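You operate a simulated robot arm through the tools that you are given. There is no shell and no other tool.

Carry out the task below with a simulated robot arm. There is one attempt and no reset: what you move stays moved.

JOB
Swap the leaking grey tube end on the cylinder port for the blue one.
Fine: air off and bled first; free the collet lever, grey end into the red socket, lock the lever on the blue end.

Only the result counts: the job must be done as asked and must still hold three seconds after the hand-in. Knocking over, shifting, dropping, spilling or breaking anything else fails it.

ROBOT AND FRAMES
A 7-joint arm with a three-finger gripper, fixed in place. Base frame: the origin is at the foot of the arm, x ahead of it, y to its left, z up. Readings come in mm, rad, newtons and seconds.
With the tool pointing down near the work surface it reaches from about 460 to 900 mm from the base axis. Its first joint turns from -2.897 to 2.897 rad. Payload 2.69 kg.
The tool frame sits at the grasp point between the pads (the TCP): z along the fingers, y along the line on which they close. The tips reach 29 mm beyond it. Largest opening 120 mm; the body of the gripper starts 78 mm behind the TCP.
Orientation is that of the tool frame in the base frame, as a unit quaternion [x, y, z, w]. With the fingers straight down and closing along the base's y, the tool's x points along the base's -x, its y along +y and its z along -z.

CONTROLS
- The arm moves only by the tool servo_tool. Its argument "series" is a list that holds one entry, the list of rows, each a list of 7 numbers: the shift along the tool's x, y, z in m, then the turn, a rotation vector about the tool's x, y, z in rad, then the opening, from 0 (shut) to 1 (fully open). In form: [[[dx, dy, dz, ax, ay, az, gripper], ...]]. A call has 1 to 20 rows; each row shifts and turns the commanded pose from where the row before left it, along the tool's axes as they then stand. A row lasts 0.2 s, in which the tool goes at most 50 mm and 0.15 rad; a call with a longer step from one row to the next is refused whole, and so is a gripper value outside its range. A pose out of reach is approached as far as the arm can. The call stops where the force on the tool passes 50 N (or 10 N more than at its start, if that is more) or the arm is blocked; 0.2 s more then pass. Each finger halts on what it meets, pressing with about 33 N; the grip force reading is that of the motor and also rises with nothing between the fingers. The clock runs only during rows and for 0.2 s after the last one: add rows that do not move to give the fingers time. The reply holds the time, the measured pose of the TCP, the force on the tool along the base axes, the opening and the grip force, in the units named above and with some noise, with the torque about the TCP (base axes, N m) and any sound that the robot's microphone picked up.
- Cameras (640 x 400 px; columns grow to the right, rows downward): "scene" is fixed at [400.6, -501.7, 1649]; the picture's right is [0.71, 0.71, 0.00], its down [0.70, -0.70, -0.16] and it looks along [-0.12, 0.12, -0.99] (base axes); focal length 312 px, centre (320, 200). "wrist" rides on the gripper at [63, 0, -104] in the tool frame; the picture's right is [0.00, 1.00, 0.00], its down [-0.83, 0.00, -0.56] and it looks along [-0.56, 0.00, 0.83] (tool axes); focal length 275 px, centre (320, 200). There is no depth. A picture from a camera that has moved, and an enlarged one, comes with that camera's place and axes in the base frame and with its lens.
- snapshot(camera): a new picture of that camera. It takes no simulated time.
- slide_trunk(by): slides the trunk up (or, below 0, down) by that many mm; the arm rides with it, the base frame stays. It gives what a move gives, with no picture.
- zoom(camera, box): a new picture of the part [left, top, right, bottom] of that camera's present view, enlarged. It takes no simulated time.
- job_done(): hands the job in; it is judged then, once.

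Nothing tells you positions but the pictures and the camera data. Unless the task says otherwise, let go and move clear before handing in.

The tools are called as a command line: name --argument value ..., lists and objects as JSON in quotes. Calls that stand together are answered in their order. servo_tool: Moves the arm, as the interface text tells. Its arguments: {"type":"object","properties":{"series":{"type":"array"}},"required":["series"]} The other tools are called the same way: slide_trunk (by) slides the trunk up or down; snapshot (camera) takes a picture; zoom (camera, box) takes an enlarged picture of a part of a camera's view; job_done () hands the job in.

At the start:

```text
time: 0.0
ee_pos: [155.3, -458.1, 1196.9]
tool_rot: [0.0, 1.0, 0.0, 0.0]
wrist_force: [-0.5, 0.5, 0.5]
torque: [-0.02, 0.06, -0.01]
opening: 119.8
finger_force: 0.1
trunk travel left (down, up): [-525.0, 61.0]
```

scene: 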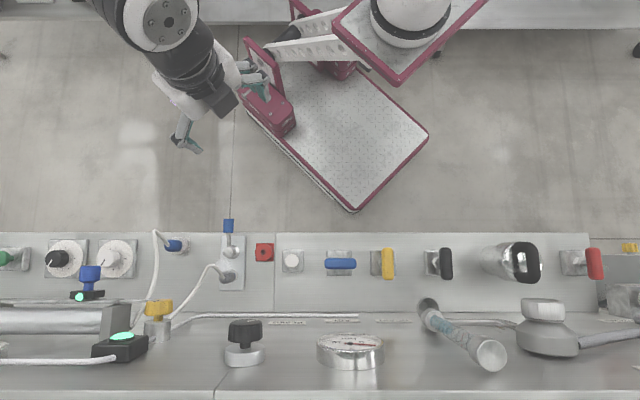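
wrist: 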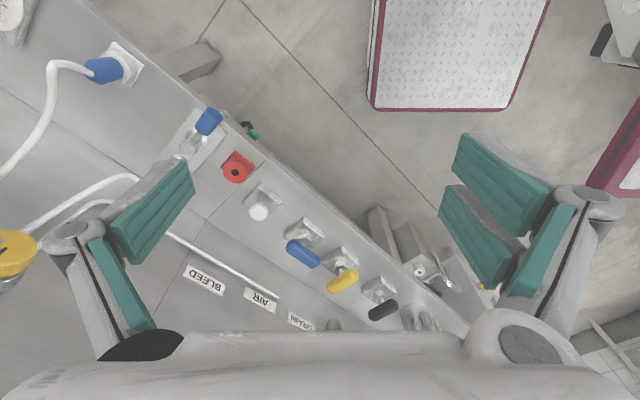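

I see a bench with a front panel carrying knobs, levers and a red socket, with labels (BLEED, AIR, DRAIN) near the levers. I'll look closer before moving.

zoom --camera "scene" --box '[140, 200, 300, 300]'

zoom --camera "scene" --box '[260, 230, 420, 330]'

zoom --camera "scene" --box '[0, 220, 260, 380]'

zoom --camera "scene" --box '[380, 220, 640, 380]'

zoom --camera "wrist" --box '[40, 30, 300, 190]'

zoom --camera "wrist" --box '[170, 170, 430, 335]'

```text
4.00 times, centred on (220, 250) of scene
camera zoom: at [400.6, -501.7, 1649.0], right [0.71, 0.71, 0.0], down [0.7, -0.7, -0.16], along [-0.12, 0.12, -0.99], focal length 1247 px, centre (720, 0)
```

zoom: 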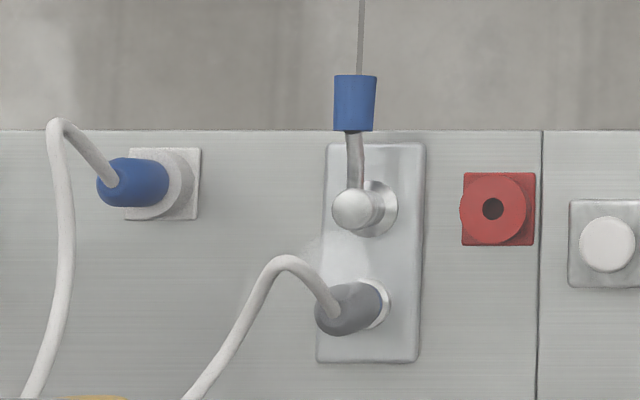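

```text
4.00 times, centred on (340, 280) of scene
camera zoom: at [400.6, -501.7, 1649.0], right [0.71, 0.71, 0.0], down [0.7, -0.7, -0.16], along [-0.12, 0.12, -0.99], focal length 1247 px, centre (240, -120)
```

zoom: 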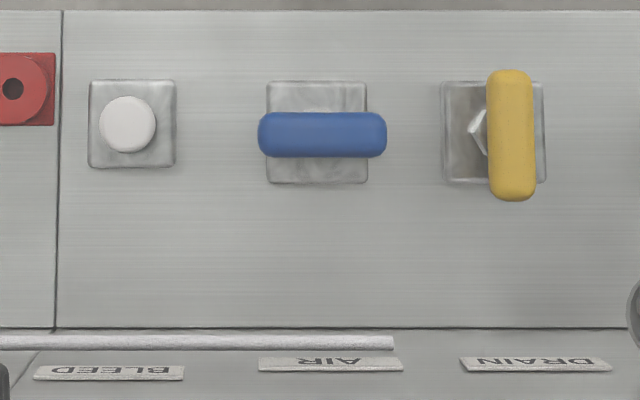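

```text
2.46 times, centred on (130, 300) of scene
camera zoom: at [400.6, -501.7, 1649.0], right [0.71, 0.71, 0.0], down [0.7, -0.7, -0.16], along [-0.12, 0.12, -0.99], focal length 768 px, centre (788, -46)
```

zoom: 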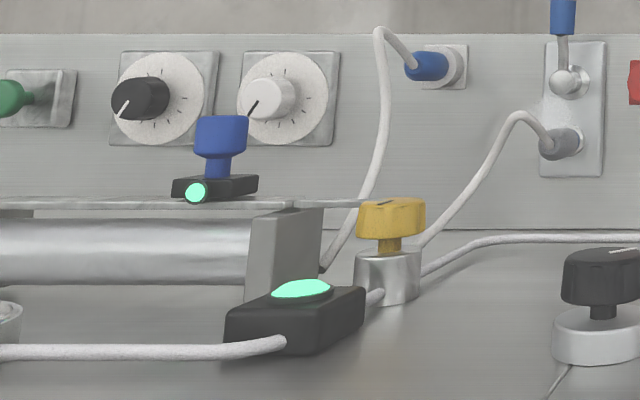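

```text
2.46 times, centred on (510, 300) of scene
camera zoom: at [400.6, -501.7, 1649.0], right [0.71, 0.71, 0.0], down [0.7, -0.7, -0.16], along [-0.12, 0.12, -0.99], focal length 768 px, centre (-148, -46)
```

zoom: 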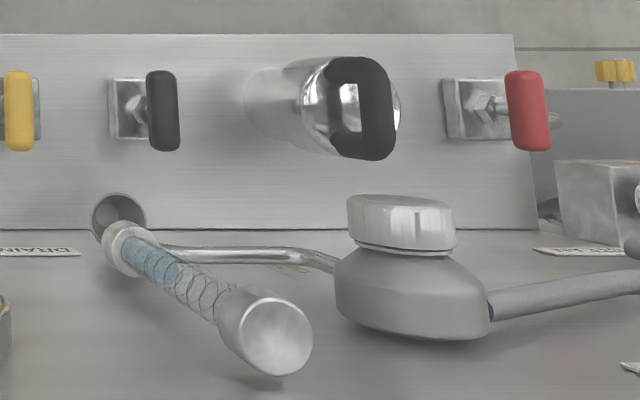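

```text
2.46 times, centred on (170, 110) of wrist
camera zoom: at [93.3, -456.8, 1301.1], right [0.0, 1.0, 0.0], down [0.83, 0.0, 0.56], along [0.56, 0.0, -0.83], focal length 678 px, centre (689, 422)
```

zoom: 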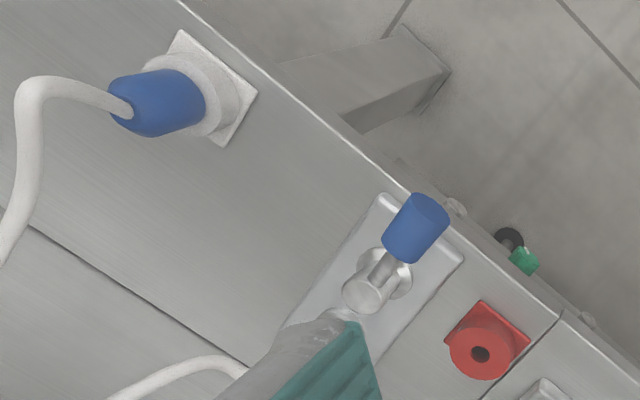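

```text
2.42 times, centred on (300, 252) of wrist
camera zoom: at [93.3, -456.8, 1301.1], right [0.0, 1.0, 0.0], down [0.83, 0.0, 0.56], along [0.56, 0.0, -0.83], focal length 667 px, centre (368, 73)
```

zoom: 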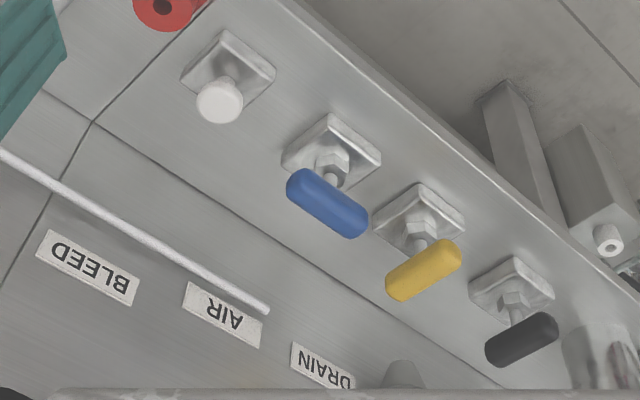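

The console's flat deck appears to lie at z≈885, running along the (1,1) direction, with a vertical wall behind it. I'll turn the gripper 45° so it squares up with the console, then look again.

servo_tool --series '[[[0, 0, 0, 0, 0, 0.1309, 1], [0, 0, 0, 0, 0, 0.1309, 1], [0, 0, 0, 0, 0, 0.1309, 1], [0, 0, 0, 0, 0, 0.1309, 1], [0, 0, 0, 0, 0, 0.1309, 1], [0, 0, 0, 0, 0, 0.1309, 1], [0, 0, 0, 0, 0, 0, 1]]]'

snapshot --camera "wrist"

zoom --camera "scene" --box '[310, 320, 390, 370]'

```text
time: 1.6
ee_pos: [154.3, -459.1, 1197.9]
tool_rot: [0.384, 0.923, 0.0, 0.0]
wrist_force: [0.0, 0.5, -0.3]
torque: [-0.01, -0.01, 0.0]
opening: 120.0
finger_force: 0.1
trunk travel left (down, up): [-525.0, 61.0]
```

```text
taken
camera wrist: at [111.5, -412.0, 1301.0], right [0.71, 0.71, 0.0], down [0.59, -0.59, 0.56], along [0.39, -0.39, -0.83], focal length 275 px, centre (320, 200)
```

wrist: 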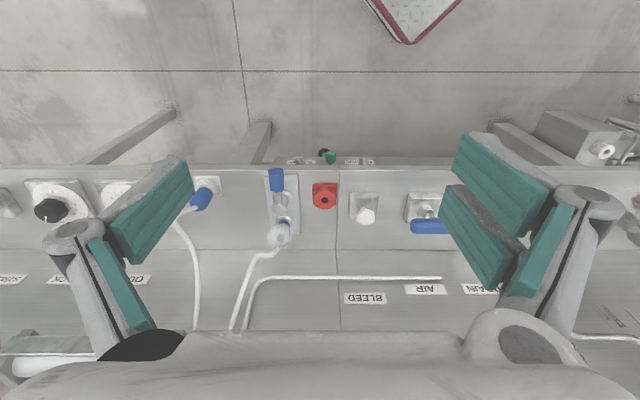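

```text
8.00 times, centred on (350, 345) of scene
camera zoom: at [400.6, -501.7, 1649.0], right [0.71, 0.71, 0.0], down [0.7, -0.7, -0.16], along [-0.12, 0.12, -0.99], focal length 2494 px, centre (80, -960)
```

zoom: 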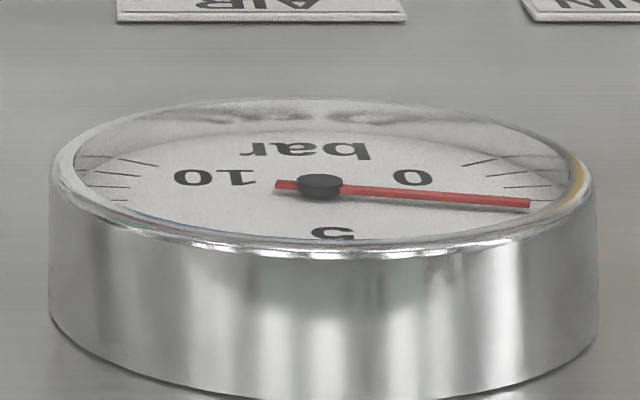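

zoom --camera "wrist" --box '[160, 140, 320, 240]'

zoom --camera "wrist" --box '[300, 140, 460, 240]'

zoom --camera "wrist" --box '[280, 140, 380, 200]'

zoom --camera "wrist" --box '[0, 160, 160, 300]'

```text
4.00 times, centred on (240, 190) of wrist
camera zoom: at [111.5, -412.0, 1301.0], right [0.71, 0.71, 0.0], down [0.59, -0.59, 0.56], along [0.39, -0.39, -0.83], focal length 1101 px, centre (640, 240)
```

zoom: 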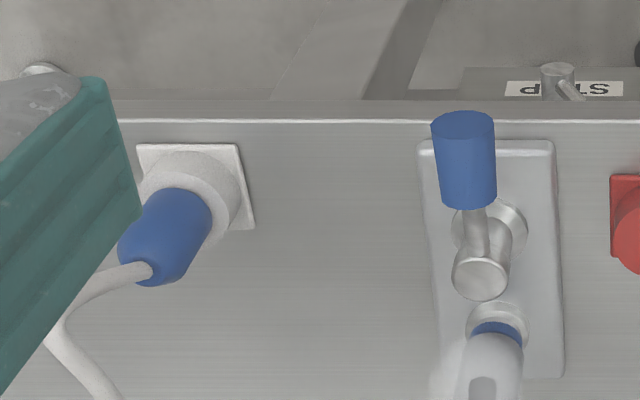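

```text
4.00 times, centred on (380, 190) of wrist
camera zoom: at [111.5, -412.0, 1301.0], right [0.71, 0.71, 0.0], down [0.59, -0.59, 0.56], along [0.39, -0.39, -0.83], focal length 1101 px, centre (80, 240)
```

zoom: 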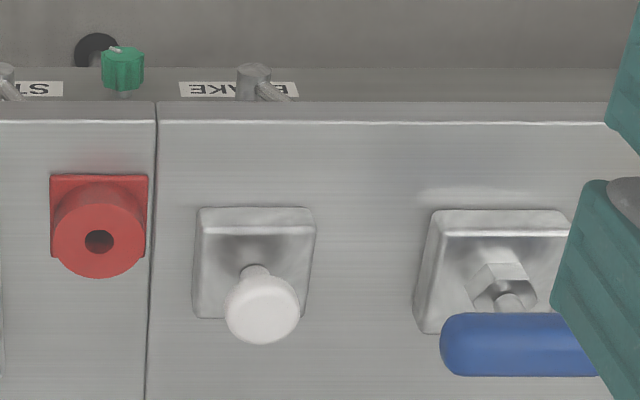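

```text
6.40 times, centred on (330, 170) of wrist
camera zoom: at [111.5, -412.0, 1301.0], right [0.71, 0.71, 0.0], down [0.59, -0.59, 0.56], along [0.39, -0.39, -0.83], focal length 1762 px, centre (256, 392)
```

zoom: 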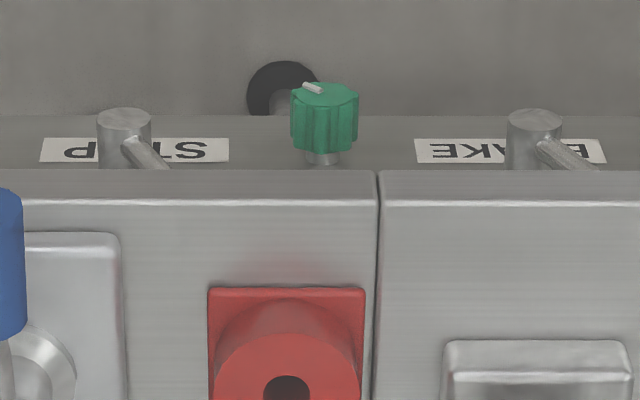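

```text
2.86 times, centred on (80, 230) of wrist
camera zoom: at [111.5, -412.0, 1301.0], right [0.71, 0.71, 0.0], down [0.59, -0.59, 0.56], along [0.39, -0.39, -0.83], focal length 786 px, centre (1006, 114)
```

zoom: 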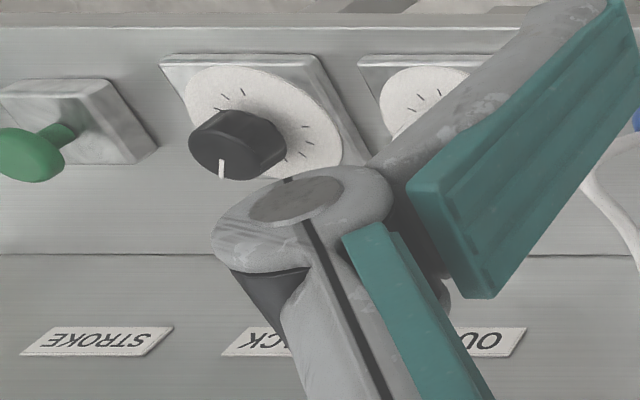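

The deck is horizontal (z≈883). From front to back it holds the blue-handled AIR valve at about (451,-488,943), the white BLEED button, the red socket, the collet plate with lever and grey end, and the parked blue end. I'll move above the AIR valve and look at it closely.

servo_tool --series '[[[-0.023, 0.0189, 0.0158, 0, 0, 0, 1], [-0.023, 0.0189, 0.0158, 0, 0, 0, 1], [-0.023, 0.0189, 0.0158, 0, 0, 0, 1], [-0.023, 0.0189, 0.0158, 0, 0, 0, 1], [-0.023, 0.0189, 0.0158, 0, 0, 0, 1], [-0.023, 0.0189, 0.0158, 0, 0, 0, 1], [-0.023, 0.0189, 0.0158, 0, 0, 0, 1], [-0.023, 0.0189, 0.0158, 0, 0, 0, 1], [-0.023, 0.0189, 0.0158, 0, 0, 0, 1], [-0.023, 0.0189, 0.0158, 0, 0, 0, 1], [0, 0, 0, 0, 0, 0, 1]]]'

snapshot --camera "wrist"

snapshot --camera "scene"

```text
time: 4.0
ee_pos: [452.1, -485.8, 1040.7]
tool_rot: [0.383, 0.924, 0.0, 0.0]
wrist_force: [-0.3, 0.1, 0.2]
torque: [0.0, 0.0, -0.01]
opening: 120.1
finger_force: 0.1
trunk travel left (down, up): [-525.0, 61.0]
```

```text
taken
camera wrist: at [408.2, -441.2, 1144.3], right [0.7, 0.71, 0.0], down [0.59, -0.59, 0.56], along [0.39, -0.39, -0.83], focal length 275 px, centre (320, 200)
```

wrist: 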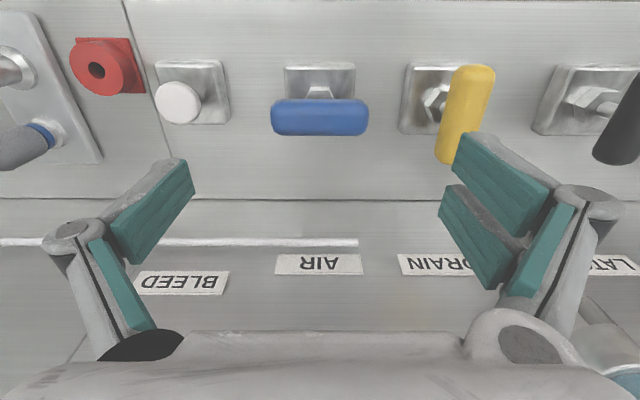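

```text
taken
```

scene: 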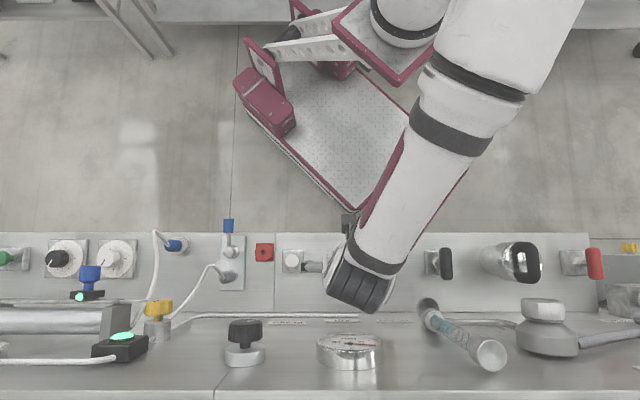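

The AIR handle is directly below the tool, running along the console. I'll turn the fingers so they straddle its width.

servo_tool --series '[[[0, 0, 0, 0, 0, -0.1428, 0.6], [0, 0, 0, 0, 0, -0.1428, 0.6], [0, 0, 0, 0, 0, -0.1428, 0.6], [0, 0, 0, 0, 0, -0.1428, 0.6], [0, 0, 0, 0, 0, -0.1428, 0.6], [0, 0, 0, 0, 0, -0.1428, 0.6], [0, 0, 0, 0, 0, -0.1428, 0.6], [0, 0, 0, 0, 0, -0.1428, 0.6], [0, 0, 0, 0, 0, -0.1428, 0.6], [0, 0, 0, 0, 0, -0.1428, 0.6], [0, 0, 0, 0, 0, -0.1428, 0.6], [0, 0, 0.03, 0, 0, 0, 0.6], [0, 0, 0.02, 0, 0, 0, 0.6], [0, 0, 0, 0, 0, 0, 0.6]]]'

snapshot --camera "wrist"

```text
time: 7.0
ee_pos: [451.4, -485.6, 989.3]
tool_rot: [-0.383, 0.924, -0.001, 0.0]
wrist_force: [0.3, -0.3, 0.4]
torque: [0.02, -0.02, 0.01]
opening: 71.8
finger_force: 0.1
trunk travel left (down, up): [-525.0, 61.0]
```

```text
taken
camera wrist: at [408.4, -529.9, 1092.9], right [-0.71, 0.7, 0.0], down [0.59, 0.59, 0.56], along [0.39, 0.39, -0.83], focal length 275 px, centre (320, 200)
```

wrist: 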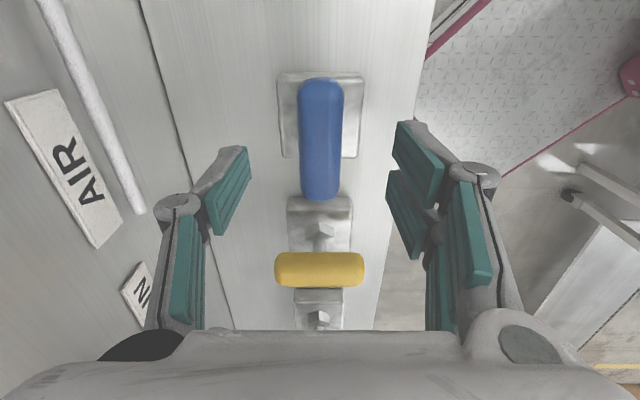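

servo_tool --series '[[[0, 0, 0.024, 0, 0, 0, 0.6], [0, 0, 0.023, 0, 0, 0, 0.6], [0, 0, 0, 0, 0, 0, 0.3], [0, 0, 0, 0, 0, 0, 0.15], [0, 0, 0, 0, 0, 0, 0.15], [0, 0, 0, 0, 0, 0, 0.15]]]'

snapshot --camera "wrist"

```text
time: 8.4
ee_pos: [450.7, -486.5, 942.6]
tool_rot: [-0.383, 0.924, 0.0, -0.001]
wrist_force: [-4.9, 5.0, -1.2]
torque: [-0.06, 0.24, 0.01]
opening: 23.9
finger_force: 45.1
trunk travel left (down, up): [-525.0, 61.0]
```

```text
taken
camera wrist: at [408.4, -530.1, 1045.8], right [-0.71, 0.7, 0.0], down [0.59, 0.59, 0.56], along [0.39, 0.4, -0.83], focal length 275 px, centre (320, 200)
```

wrist: 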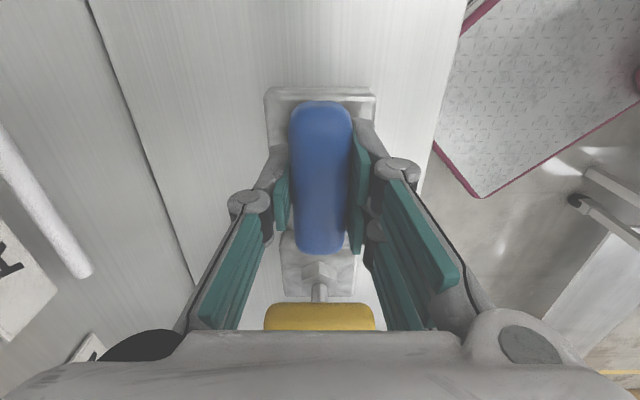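

The handle is gripped (24 mm). I'll try a small clockwise turn and read the torque.

servo_tool --series '[[[0, 0, 0, 0, 0, 0.1, 0.15], [0, 0, 0, 0, 0, 0.1, 0.15]]]'

snapshot --camera "wrist"

```text
time: 9.0
ee_pos: [450.9, -486.7, 941.1]
tool_rot: [-0.287, 0.958, 0.001, 0.0]
wrist_force: [-6.6, 4.0, -7.4]
torque: [0.26, -0.26, 0.0]
opening: 24.3
finger_force: 44.9
trunk travel left (down, up): [-525.0, 61.0]
```

```text
taken
camera wrist: at [400.3, -520.3, 1045.8], right [-0.56, 0.83, 0.0], down [0.69, 0.46, 0.56], along [0.46, 0.31, -0.83], focal length 275 px, centre (320, 200)
```

wrist: 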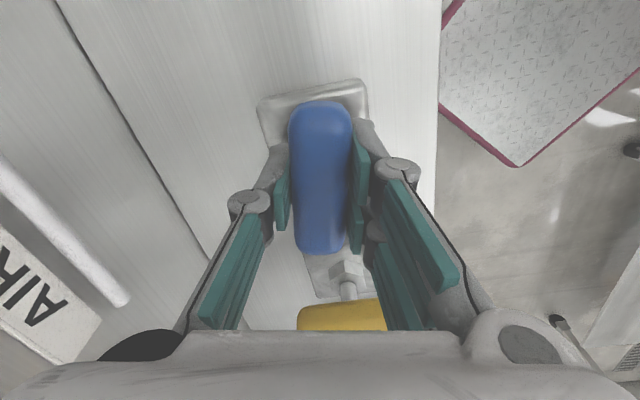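

The handle follows freely, so I'll complete the quarter turn.

servo_tool --series '[[[0, 0, 0, 0, 0, 0.137, 0.15], [0, 0, 0, 0, 0, 0.137, 0.15], [0, 0, 0, 0, 0, 0.137, 0.15], [0, 0, 0, 0, 0, 0.137, 0.15], [0, 0, 0, 0, 0, 0.137, 0.15], [0, 0, 0, 0, 0, 0.137, 0.15], [0, 0, 0, 0, 0, 0.137, 0.15], [0, 0, 0, 0, 0, 0.137, 0.15], [0, 0, 0, 0, 0, 0.137, 0.15], [0, 0, 0, 0, 0, 0.138, 0.15], [0, 0, 0, 0, 0, 0, 0.15]]]'

zoom --camera "scene" --box '[310, 320, 390, 370]'

snapshot --camera "wrist"

zoom --camera "scene" --box '[140, 200, 300, 300]'

```text
time: 11.4
ee_pos: [451.4, -486.0, 941.6]
tool_rot: [0.384, 0.923, 0.0, 0.0]
wrist_force: [-4.2, 1.1, -9.7]
torque: [-0.39, -0.28, 0.43]
opening: 24.1
finger_force: 44.8
trunk travel left (down, up): [-525.0, 61.0]
```

```text
8.00 times, centred on (350, 345) of scene
camera zoom: at [400.6, -501.7, 1649.0], right [0.71, 0.71, 0.0], down [0.7, -0.7, -0.16], along [-0.12, 0.12, -0.99], focal length 2494 px, centre (80, -960)
```

zoom: 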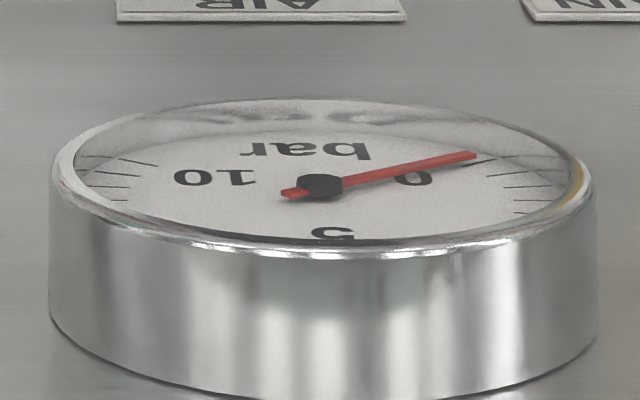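

```text
taken
camera wrist: at [408.1, -441.1, 1045.8], right [0.71, 0.71, 0.0], down [0.59, -0.59, 0.56], along [0.39, -0.39, -0.83], focal length 275 px, centre (320, 200)
```

wrist: 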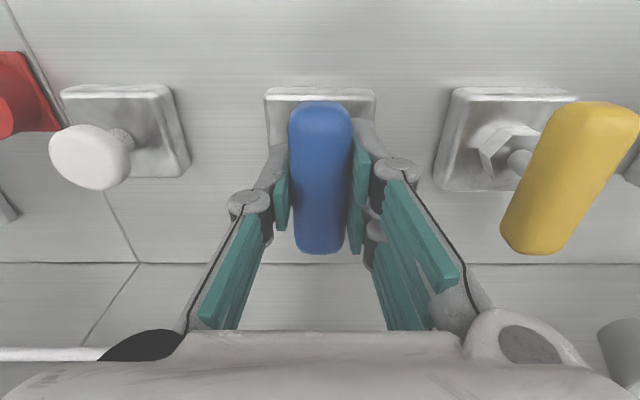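

```text
4.00 times, centred on (220, 250) of scene
camera zoom: at [400.6, -501.7, 1649.0], right [0.71, 0.71, 0.0], down [0.7, -0.7, -0.16], along [-0.12, 0.12, -0.99], focal length 1247 px, centre (720, 0)
```

zoom: 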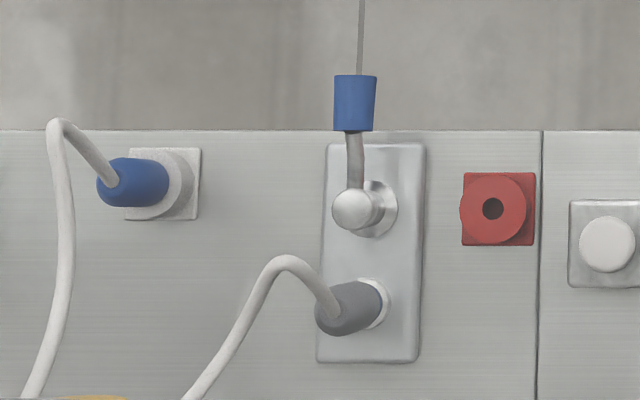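

The gauge dropped to zero and the mist at the port stopped, so air is off. I'll nudge the handle into its stop, release, and move over the white BLEED button at about P659/Q-138, top z≈918.

servo_tool --series '[[[0, 0, 0, 0, 0, 0.04, 0.15], [0, 0, 0, 0, 0, 0, 0.15], [0, 0, 0, 0, 0, 0, 0.5], [0, 0, 0, 0, 0, 0, 0.5], [0, 0, -0.04, 0, 0, 0, 0.5], [0, 0, -0.04, 0, 0, -0.04, 0.5], [0, 0, -0.02, 0, 0, 0, 0.5], [0.001, -0.038, 0, 0, 0, 0, 0], [0.001, -0.038, 0, 0, 0, 0, 0], [0.001, -0.037, 0, 0, 0, 0, 0], [0, 0, 0.02, 0, 0, 0, 0], [0, 0, 0.02, 0, 0, 0, 0], [0, 0, 0.02, 0, 0, 0, 0], [0, 0, 0, 0, 0, 0, 0]]]'

snapshot --camera "wrist"

snapshot --camera "scene"

```text
time: 14.4
ee_pos: [369.8, -565.7, 981.8]
tool_rot: [0.383, 0.924, 0.0, -0.001]
wrist_force: [0.2, 0.4, 0.0]
torque: [-0.01, -0.03, 0.0]
opening: 0.0
finger_force: 28.5
trunk travel left (down, up): [-525.0, 61.0]
```

```text
taken
camera wrist: at [325.7, -519.3, 1085.7], right [0.7, 0.71, 0.0], down [0.59, -0.59, 0.56], along [0.39, -0.39, -0.83], focal length 275 px, centre (320, 200)
```

wrist: 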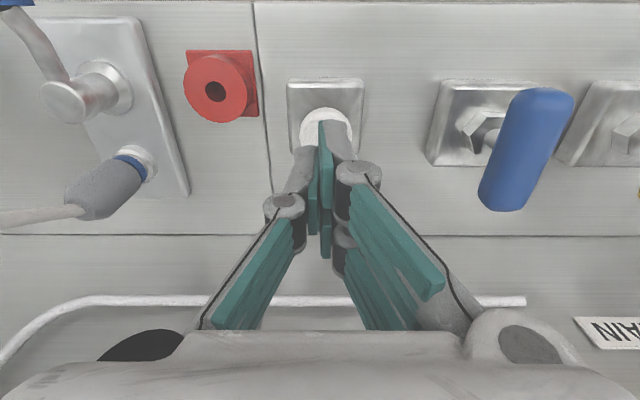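

```text
taken
```

scene: 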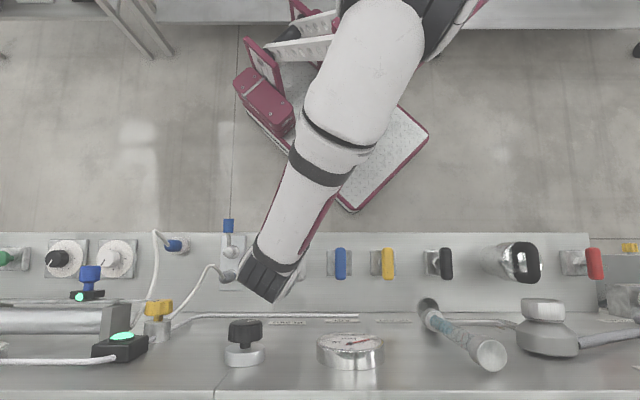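

servo_tool --series '[[[0.002, 0.003, 0.015, 0, 0, 0, 0], [0, 0, 0.01, 0, 0, 0, 0], [0, 0, 0.005, 0, 0, 0, 0], [0, 0, 0.004, 0, 0, 0, 0], [0, 0, 0.003, 0, 0, 0, 0], [0, 0, 0, 0, 0, 0, 0]]]'

zoom --camera "scene" --box '[310, 320, 390, 370]'

snapshot --camera "wrist"

```text
time: 15.8
ee_pos: [370.8, -560.4, 944.5]
tool_rot: [0.382, 0.924, 0.0, 0.0]
wrist_force: [1.9, 0.4, 5.2]
torque: [-0.01, -0.05, 0.03]
opening: 6.3
finger_force: 28.6
trunk travel left (down, up): [-525.0, 61.0]
```

```text
8.00 times, centred on (350, 345) of scene
camera zoom: at [400.6, -501.7, 1649.0], right [0.71, 0.71, 0.0], down [0.7, -0.7, -0.16], along [-0.12, 0.12, -0.99], focal length 2494 px, centre (80, -960)
```

zoom: 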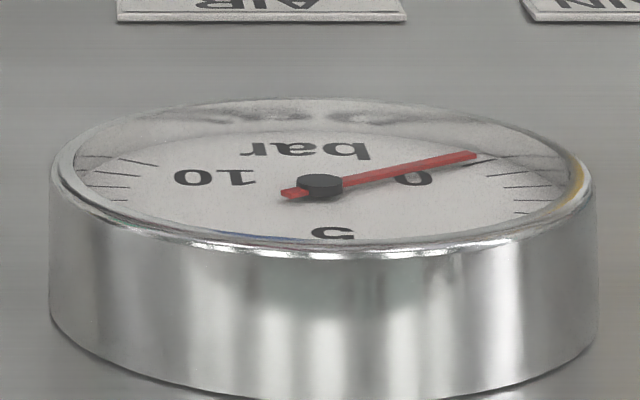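

```text
taken
camera wrist: at [326.4, -515.4, 1049.4], right [0.7, 0.71, 0.0], down [0.59, -0.59, 0.56], along [0.4, -0.39, -0.83], focal length 275 px, centre (320, 200)
```

wrist: 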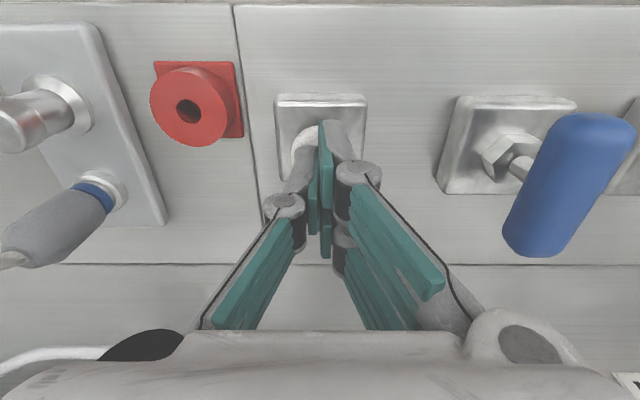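

zoom --camera "wrist" --box '[260, 80, 380, 180]'

zoom --camera "scene" --box '[240, 230, 320, 280]'

```text
4.00 times, centred on (320, 130) of wrist
camera zoom: at [326.4, -515.4, 1049.4], right [0.7, 0.71, 0.0], down [0.59, -0.59, 0.56], along [0.4, -0.39, -0.83], focal length 1101 px, centre (320, 480)
```

zoom: 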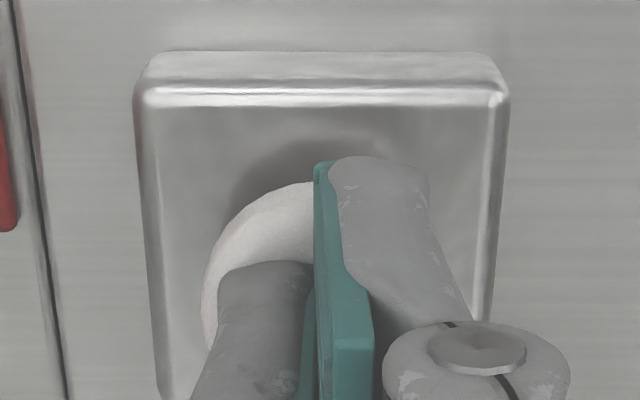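

```text
8.00 times, centred on (280, 255) of scene
camera zoom: at [400.6, -501.7, 1649.0], right [0.71, 0.71, 0.0], down [0.7, -0.7, -0.16], along [-0.12, 0.12, -0.99], focal length 2494 px, centre (640, -240)
```

zoom: 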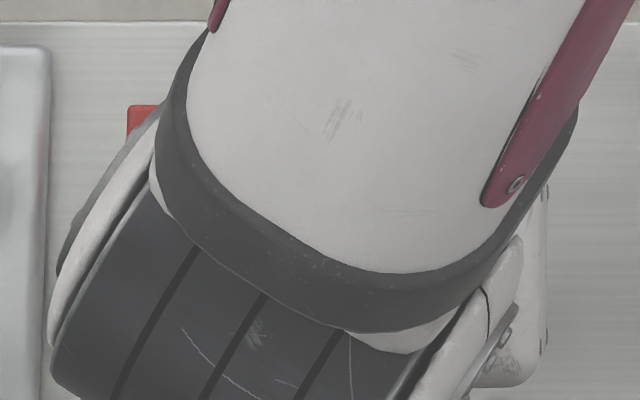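

Fingertips have touched the button. I'll press further and watch the force.

servo_tool --series '[[[0, 0, 0.003, 0, 0, 0, 0], [0, 0, 0.003, 0, 0, 0, 0], [0, 0, 0, 0, 0, 0, 0]]]'

zoom --camera "wrist" --box '[260, 80, 380, 180]'

zoom --camera "scene" --box '[310, 320, 390, 370]'

```text
time: 16.6
ee_pos: [369.9, -561.4, 941.0]
tool_rot: [0.383, 0.924, -0.001, 0.002]
wrist_force: [2.4, 6.9, 29.3]
torque: [0.16, -0.02, 0.01]
opening: 6.0
finger_force: 28.5
trunk travel left (down, up): [-525.0, 61.0]
```

```text
4.00 times, centred on (320, 130) of wrist
camera zoom: at [326.2, -515.2, 1045.0], right [0.7, 0.71, 0.0], down [0.59, -0.58, 0.56], along [0.4, -0.39, -0.83], focal length 1101 px, centre (320, 480)
```

zoom: 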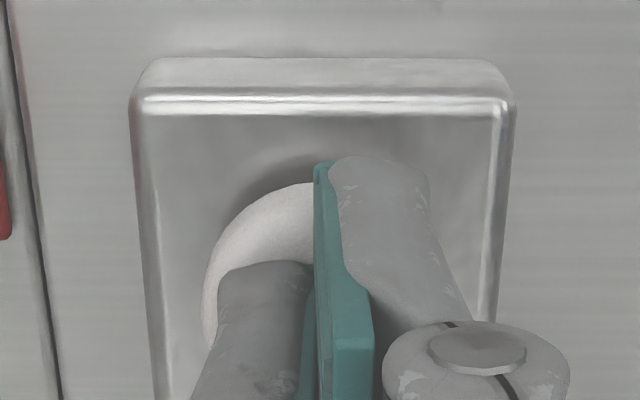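

```text
8.00 times, centred on (350, 345) of scene
camera zoom: at [400.6, -501.7, 1649.0], right [0.71, 0.71, 0.0], down [0.7, -0.7, -0.16], along [-0.12, 0.12, -0.99], focal length 2494 px, centre (80, -960)
```

zoom: 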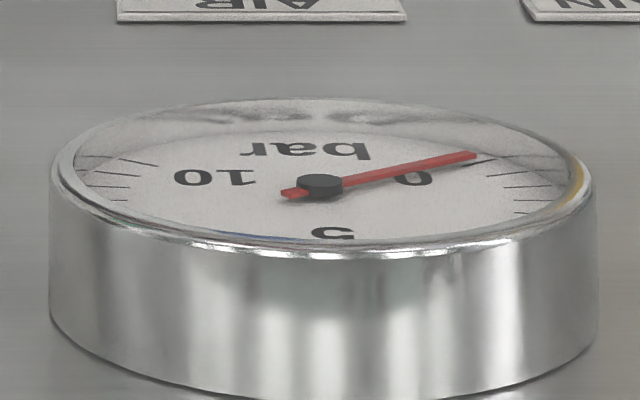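

servo_tool --series '[[[0, 0, 0.002, 0, 0, 0, 0], [0, 0, 0.002, 0, 0, 0, 0], [0, 0, 0, 0, 0, 0, 0], [0, 0, 0, 0, 0, 0, 0], [0, 0, 0, 0, 0, 0, 0], [0, 0, 0, 0, 0, 0, 0]]]'

zoom --camera "wrist" --box '[260, 80, 380, 180]'

```text
time: 17.2
ee_pos: [369.7, -564.4, 943.3]
tool_rot: [0.383, 0.924, -0.005, 0.005]
wrist_force: [-10.2, 27.9, 155.6]
torque: [0.5, 0.28, -0.08]
opening: 5.8
finger_force: 28.6
trunk travel left (down, up): [-525.0, 61.0]
stopped in row 3: the force on the tool passed its limit at 51 N (the readings are from after the stop); the commanded pose is now the measured one
```

```text
4.00 times, centred on (320, 130) of wrist
camera zoom: at [326.5, -517.2, 1046.5], right [0.7, 0.71, -0.01], down [0.59, -0.58, 0.57], along [0.4, -0.4, -0.82], focal length 1101 px, centre (320, 480)
```

zoom: 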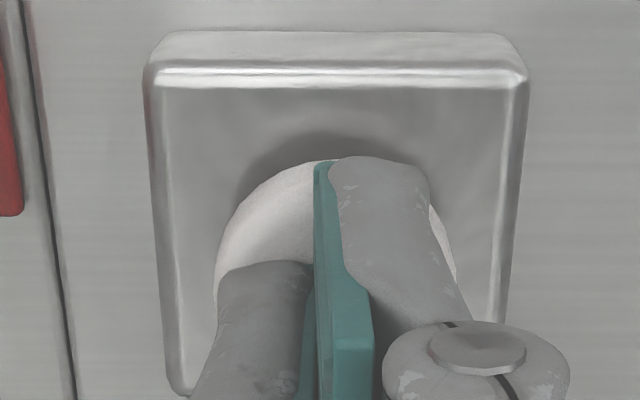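

Force spiked, so I'm backing off right away to inspect the button.

servo_tool --series '[[[0, 0, -0.01, 0, 0, 0, 0], [0, 0, -0.02, 0, 0, 0, 0], [0, 0, -0.03, 0, 0, 0, 0.6], [0.02, 0, -0.02, 0, 0, 0, 1], [0, 0, 0, 0, 0, 0, 1]]]'

snapshot --camera "wrist"

zoom --camera "wrist" --box '[240, 40, 400, 140]'

zoom --camera "scene" --box '[310, 320, 390, 370]'

```text
time: 18.4
ee_pos: [357.1, -548.3, 1019.7]
tool_rot: [0.383, 0.924, -0.001, 0.0]
wrist_force: [-0.7, -0.7, 0.5]
torque: [0.05, -0.02, -0.03]
opening: 119.9
finger_force: 0.2
trunk travel left (down, up): [-525.0, 61.0]
```

```text
taken
camera wrist: at [312.7, -501.9, 1121.6], right [0.7, 0.71, 0.0], down [0.59, -0.58, 0.56], along [0.4, -0.39, -0.83], focal length 275 px, centre (320, 200)
```

wrist: 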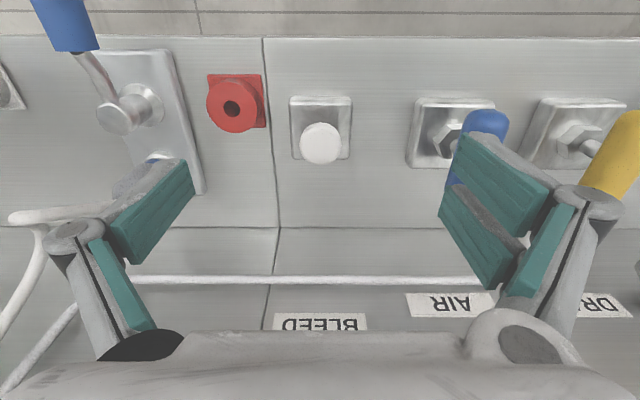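

```text
4.00 times, centred on (320, 90) of wrist
camera zoom: at [312.7, -501.9, 1121.6], right [0.7, 0.71, 0.0], down [0.59, -0.58, 0.56], along [0.4, -0.39, -0.83], focal length 1101 px, centre (320, 640)
```

zoom: 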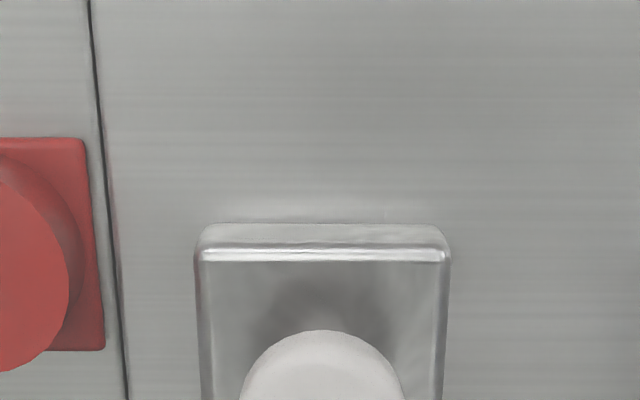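

```text
8.00 times, centred on (350, 345) of scene
camera zoom: at [400.6, -501.7, 1649.0], right [0.71, 0.71, 0.0], down [0.7, -0.7, -0.16], along [-0.12, 0.12, -0.99], focal length 2494 px, centre (80, -960)
```

zoom: 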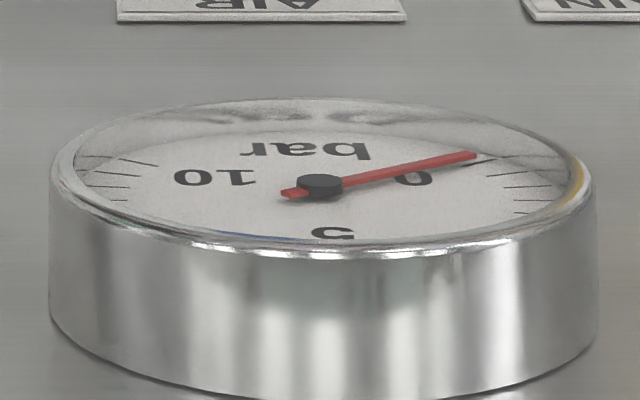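

The button stands at its original height, so it springs back or barely moved. I'll press again, better centred, in small steps, and hold it at moderate force.

servo_tool --series '[[[-0.019, 0, 0, 0, 0, 0, 0], [0, 0, 0.02, 0, 0, 0, 0], [0, 0, 0.03, 0, 0, 0, 0], [0, 0, 0.018, 0, 0, 0, 0], [0, 0, 0, 0, 0, 0, 0], [0, 0, 0.004, 0, 0, 0, 0], [0, 0, 0, 0, 0, 0, 0]]]'

zoom --camera "wrist" --box '[260, 80, 380, 180]'

```text
time: 20.0
ee_pos: [369.3, -562.3, 945.8]
tool_rot: [0.384, 0.924, -0.001, 0.002]
wrist_force: [-2.2, 0.7, 4.3]
torque: [0.03, 0.07, 0.01]
opening: 6.1
finger_force: 28.4
trunk travel left (down, up): [-525.0, 61.0]
```

```text
4.00 times, centred on (320, 130) of wrist
camera zoom: at [325.8, -515.9, 1049.8], right [0.7, 0.71, 0.0], down [0.59, -0.58, 0.56], along [0.4, -0.39, -0.83], focal length 1101 px, centre (320, 480)
```

zoom: 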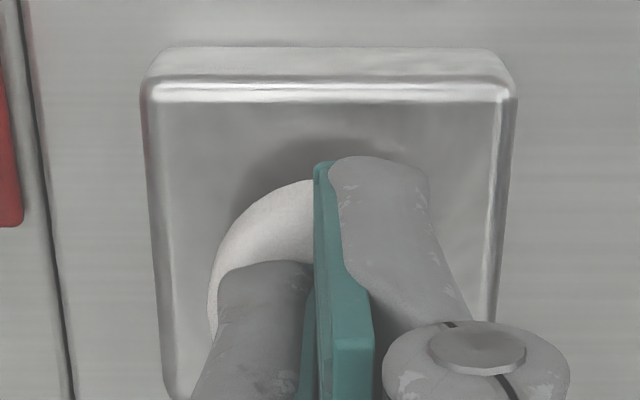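

servo_tool --series '[[[0, 0, 0.002, 0, 0, 0, 0], [0, 0, 0, 0, 0, 0, 0]]]'

servo_tool --series '[[[0, 0, 0.002, 0, 0, 0, 0], [0, 0, 0, 0, 0, 0, 0]]]'

servo_tool --series '[[[0, 0, 0.0015, 0, 0, 0, 0], [0, 0, 0, 0, 0, 0, 0]]]'

zoom --camera "wrist" --box '[260, 80, 380, 180]'

```text
time: 20.6
ee_pos: [369.7, -562.6, 943.5]
tool_rot: [0.382, 0.924, -0.001, 0.0]
wrist_force: [-2.7, 0.4, 5.9]
torque: [-0.02, 0.04, -0.01]
opening: 6.1
finger_force: 28.3
trunk travel left (down, up): [-525.0, 61.0]
```

```text
time: 21.2
ee_pos: [370.0, -561.5, 943.3]
tool_rot: [0.383, 0.924, -0.002, 0.002]
wrist_force: [-4.2, 2.2, 17.5]
torque: [0.05, 0.12, 0.01]
opening: 6.0
finger_force: 28.2
trunk travel left (down, up): [-525.0, 61.0]
```

```text
time: 21.8
ee_pos: [369.1, -563.0, 941.4]
tool_rot: [0.383, 0.924, -0.002, 0.004]
wrist_force: [-3.3, 0.6, 25.9]
torque: [0.08, 0.09, 0.01]
opening: 5.9
finger_force: 29.2
trunk travel left (down, up): [-525.0, 61.0]
```

```text
4.00 times, centred on (320, 130) of wrist
camera zoom: at [325.8, -515.7, 1045.2], right [0.7, 0.71, 0.0], down [0.59, -0.58, 0.56], along [0.4, -0.4, -0.83], focal length 1101 px, centre (320, 480)
```

zoom: 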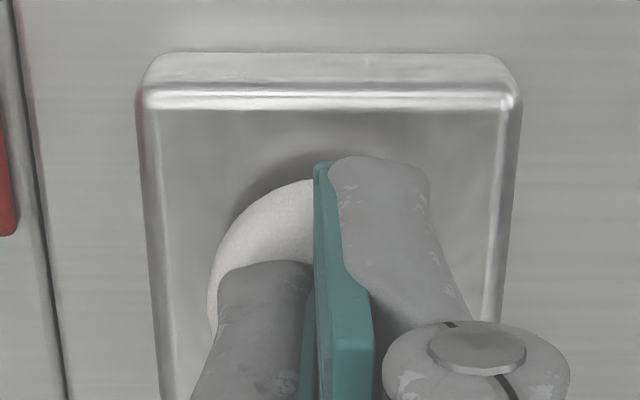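

The button travels with the fingers and is now on its stop. I'll hold it there for a few seconds to bleed fully.

servo_tool --series '[[[0, 0, 0, 0, 0, 0, 0], [0, 0, 0, 0, 0, 0, 0], [0, 0, 0, 0, 0, 0, 0], [0, 0, 0, 0, 0, 0, 0], [0, 0, 0, 0, 0, 0, 0], [0, 0, 0, 0, 0, 0, 0], [0, 0, 0, 0, 0, 0, 0], [0, 0, 0, 0, 0, 0, 0], [0, 0, 0, 0, 0, 0, 0], [0, 0, 0, 0, 0, 0, 0], [0, 0, 0, 0, 0, 0, 0], [0, 0, 0, 0, 0, 0, 0], [0, 0, 0, 0, 0, 0, 0], [0, 0, 0, 0, 0, 0, 0], [0, 0, 0, 0, 0, 0, 0]]]'

zoom --camera "scene" --box '[310, 320, 390, 370]'

snapshot --camera "scene"

```text
time: 25.0
ee_pos: [369.4, -561.8, 941.3]
tool_rot: [0.382, 0.924, -0.002, 0.002]
wrist_force: [0.1, -6.9, 29.5]
torque: [-0.15, -0.03, -0.02]
opening: 6.0
finger_force: 28.9
trunk travel left (down, up): [-525.0, 61.0]
```

```text
8.00 times, centred on (350, 345) of scene
camera zoom: at [400.6, -501.7, 1649.0], right [0.71, 0.71, 0.0], down [0.7, -0.7, -0.16], along [-0.12, 0.12, -0.99], focal length 2494 px, centre (80, -960)
```

zoom: 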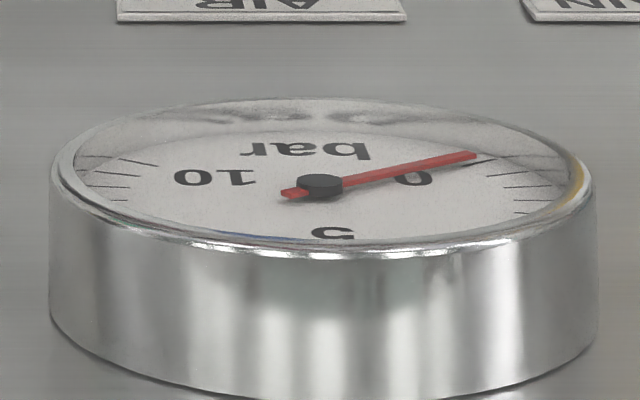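

```text
taken
```

scene: 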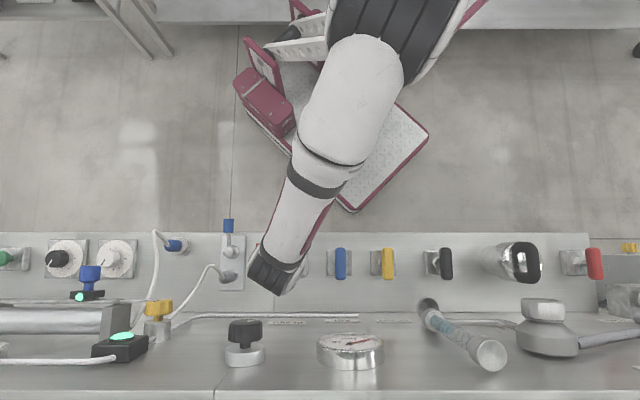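

The button is bled. I'll lift off and move over the collet lever for a close look.

servo_tool --series '[[[0, 0, -0.02, 0, 0, 0, 0], [0, 0, -0.04, 0, 0, 0, 0.3], [0, 0, -0.05, 0, 0, 0, 0.6], [0, 0, -0.02, 0, 0, 0, 1], [0.01, -0.04, 0, 0, 0, 0, 1], [0.01, -0.04, 0, 0, 0, 0, 1], [0.01, -0.04, 0, 0, 0, 0, 1], [0.01, -0.02, 0, 0, 0, 0, 1], [0, 0, 0, 0, 0, 0, 1]]]'

snapshot --camera "wrist"

zoom --camera "wrist" --box '[240, 20, 400, 180]'

zoom --camera "scene" --box '[260, 230, 340, 280]'

```text
time: 27.0
ee_pos: [241.3, -631.5, 1070.2]
tool_rot: [0.382, 0.924, -0.003, 0.002]
wrist_force: [-0.5, 0.4, -0.5]
torque: [-0.02, 0.01, -0.03]
opening: 120.0
finger_force: 0.1
trunk travel left (down, up): [-525.0, 61.0]
```

```text
taken
camera wrist: at [198.0, -585.8, 1173.6], right [0.7, 0.71, 0.0], down [0.59, -0.58, 0.56], along [0.4, -0.39, -0.83], focal length 275 px, centre (320, 200)
```

wrist: 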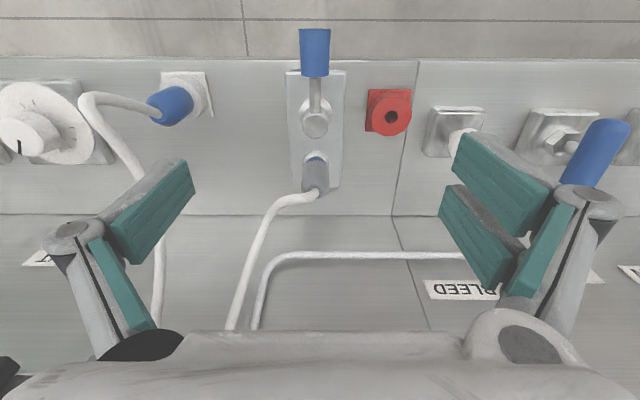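

```text
2.50 times, centred on (320, 100) of wrist
camera zoom: at [198.0, -585.8, 1173.6], right [0.7, 0.71, 0.0], down [0.59, -0.58, 0.56], along [0.4, -0.39, -0.83], focal length 688 px, centre (320, 450)
```

zoom: 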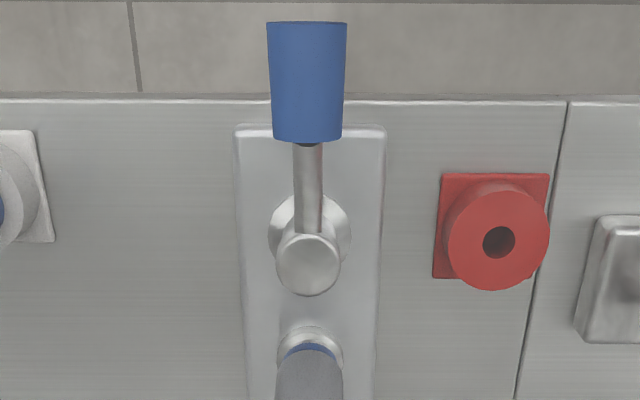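

```text
8.00 times, centred on (300, 255) of scene
camera zoom: at [400.6, -501.7, 1649.0], right [0.71, 0.71, 0.0], down [0.7, -0.7, -0.16], along [-0.12, 0.12, -0.99], focal length 2494 px, centre (480, -240)
```

zoom: 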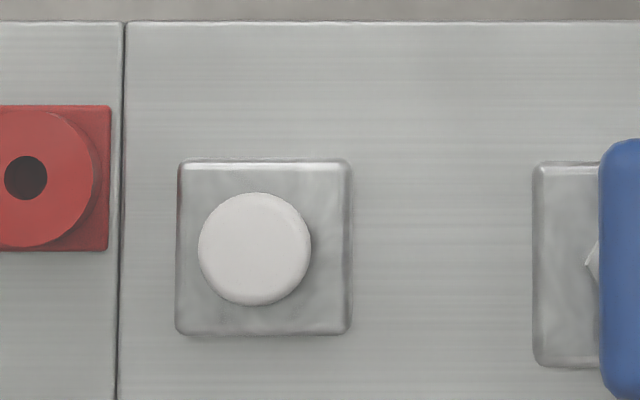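

The lever is a horizontal arm on a vertical post at about P641/Q-279, with the blue grip at about P579, z≈936. I'll position over the grip and check alignment.

servo_tool --series '[[[0.02, -0.002, 0, 0, 0, 0, 0.8], [0.019, -0.0015, 0, 0, 0, 0, 0.6], [0, 0, 0.03, 0, 0, 0, 0.6], [0, 0, 0.03, 0, 0, 0, 0.6], [0, 0, 0.025, 0, 0, 0, 0.6], [0, 0, 0, 0, 0, 0, 0.6]]]'

snapshot --camera "wrist"

```text
time: 28.4
ee_pos: [213.2, -605.6, 984.6]
tool_rot: [0.382, 0.924, -0.001, 0.002]
wrist_force: [-0.6, -0.3, -0.6]
torque: [-0.04, 0.01, -0.01]
opening: 71.8
finger_force: 0.0
trunk travel left (down, up): [-525.0, 61.0]
```

```text
taken
camera wrist: at [169.1, -560.9, 1088.5], right [0.7, 0.71, 0.0], down [0.59, -0.58, 0.56], along [0.4, -0.39, -0.83], focal length 275 px, centre (320, 200)
```

wrist: 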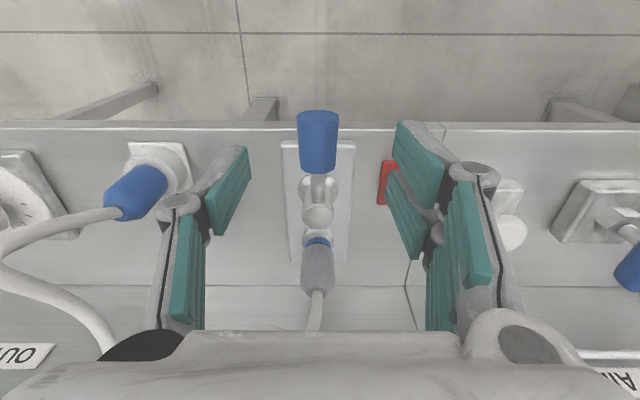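

servo_tool --series '[[[0, -0.001, 0.025, 0, 0, 0, 0.6], [0, 0, 0.023, 0, 0, 0, 0.6], [0, 0, 0, 0, 0, 0, 0.3], [0, 0, 0, 0, 0, 0, 0.15], [0, 0, 0, 0, 0, 0, 0.15], [0, 0, 0, 0, 0, 0, 0.15]]]'

snapshot --camera "wrist"

```text
time: 29.8
ee_pos: [211.7, -608.7, 937.3]
tool_rot: [0.383, 0.924, -0.001, 0.001]
wrist_force: [-1.3, -4.7, -6.8]
torque: [-0.19, -0.08, -0.01]
opening: 21.4
finger_force: 45.5
trunk travel left (down, up): [-525.0, 61.0]
```

```text
taken
camera wrist: at [168.4, -562.0, 1040.4], right [0.7, 0.71, 0.0], down [0.59, -0.58, 0.56], along [0.4, -0.39, -0.83], focal length 275 px, centre (320, 200)
```

wrist: 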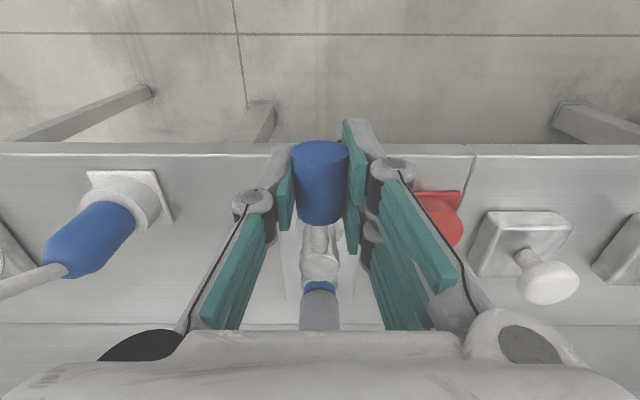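

The grip is held. I'll test turning it a few degrees toward the left (−q) and check the resistance.

servo_tool --series '[[[-0.0001, -0.00305, 0, 0, 0, -0.05, 0.15], [-0.0001, -0.00305, 0, 0, 0, -0.05, 0.15]]]'

snapshot --camera "wrist"

```text
time: 30.4
ee_pos: [207.0, -612.0, 936.3]
tool_rot: [0.336, 0.942, -0.001, 0.001]
wrist_force: [0.3, -3.6, -4.7]
torque: [-0.1, -0.2, -0.18]
opening: 21.6
finger_force: 45.1
trunk travel left (down, up): [-525.0, 61.0]
```

```text
taken
camera wrist: at [160.3, -571.0, 1040.4], right [0.63, 0.78, 0.0], down [0.64, -0.52, 0.56], along [0.43, -0.35, -0.83], focal length 275 px, centre (320, 200)
```

wrist: 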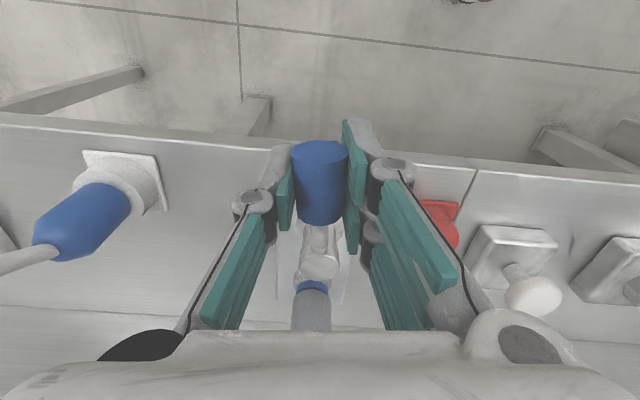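

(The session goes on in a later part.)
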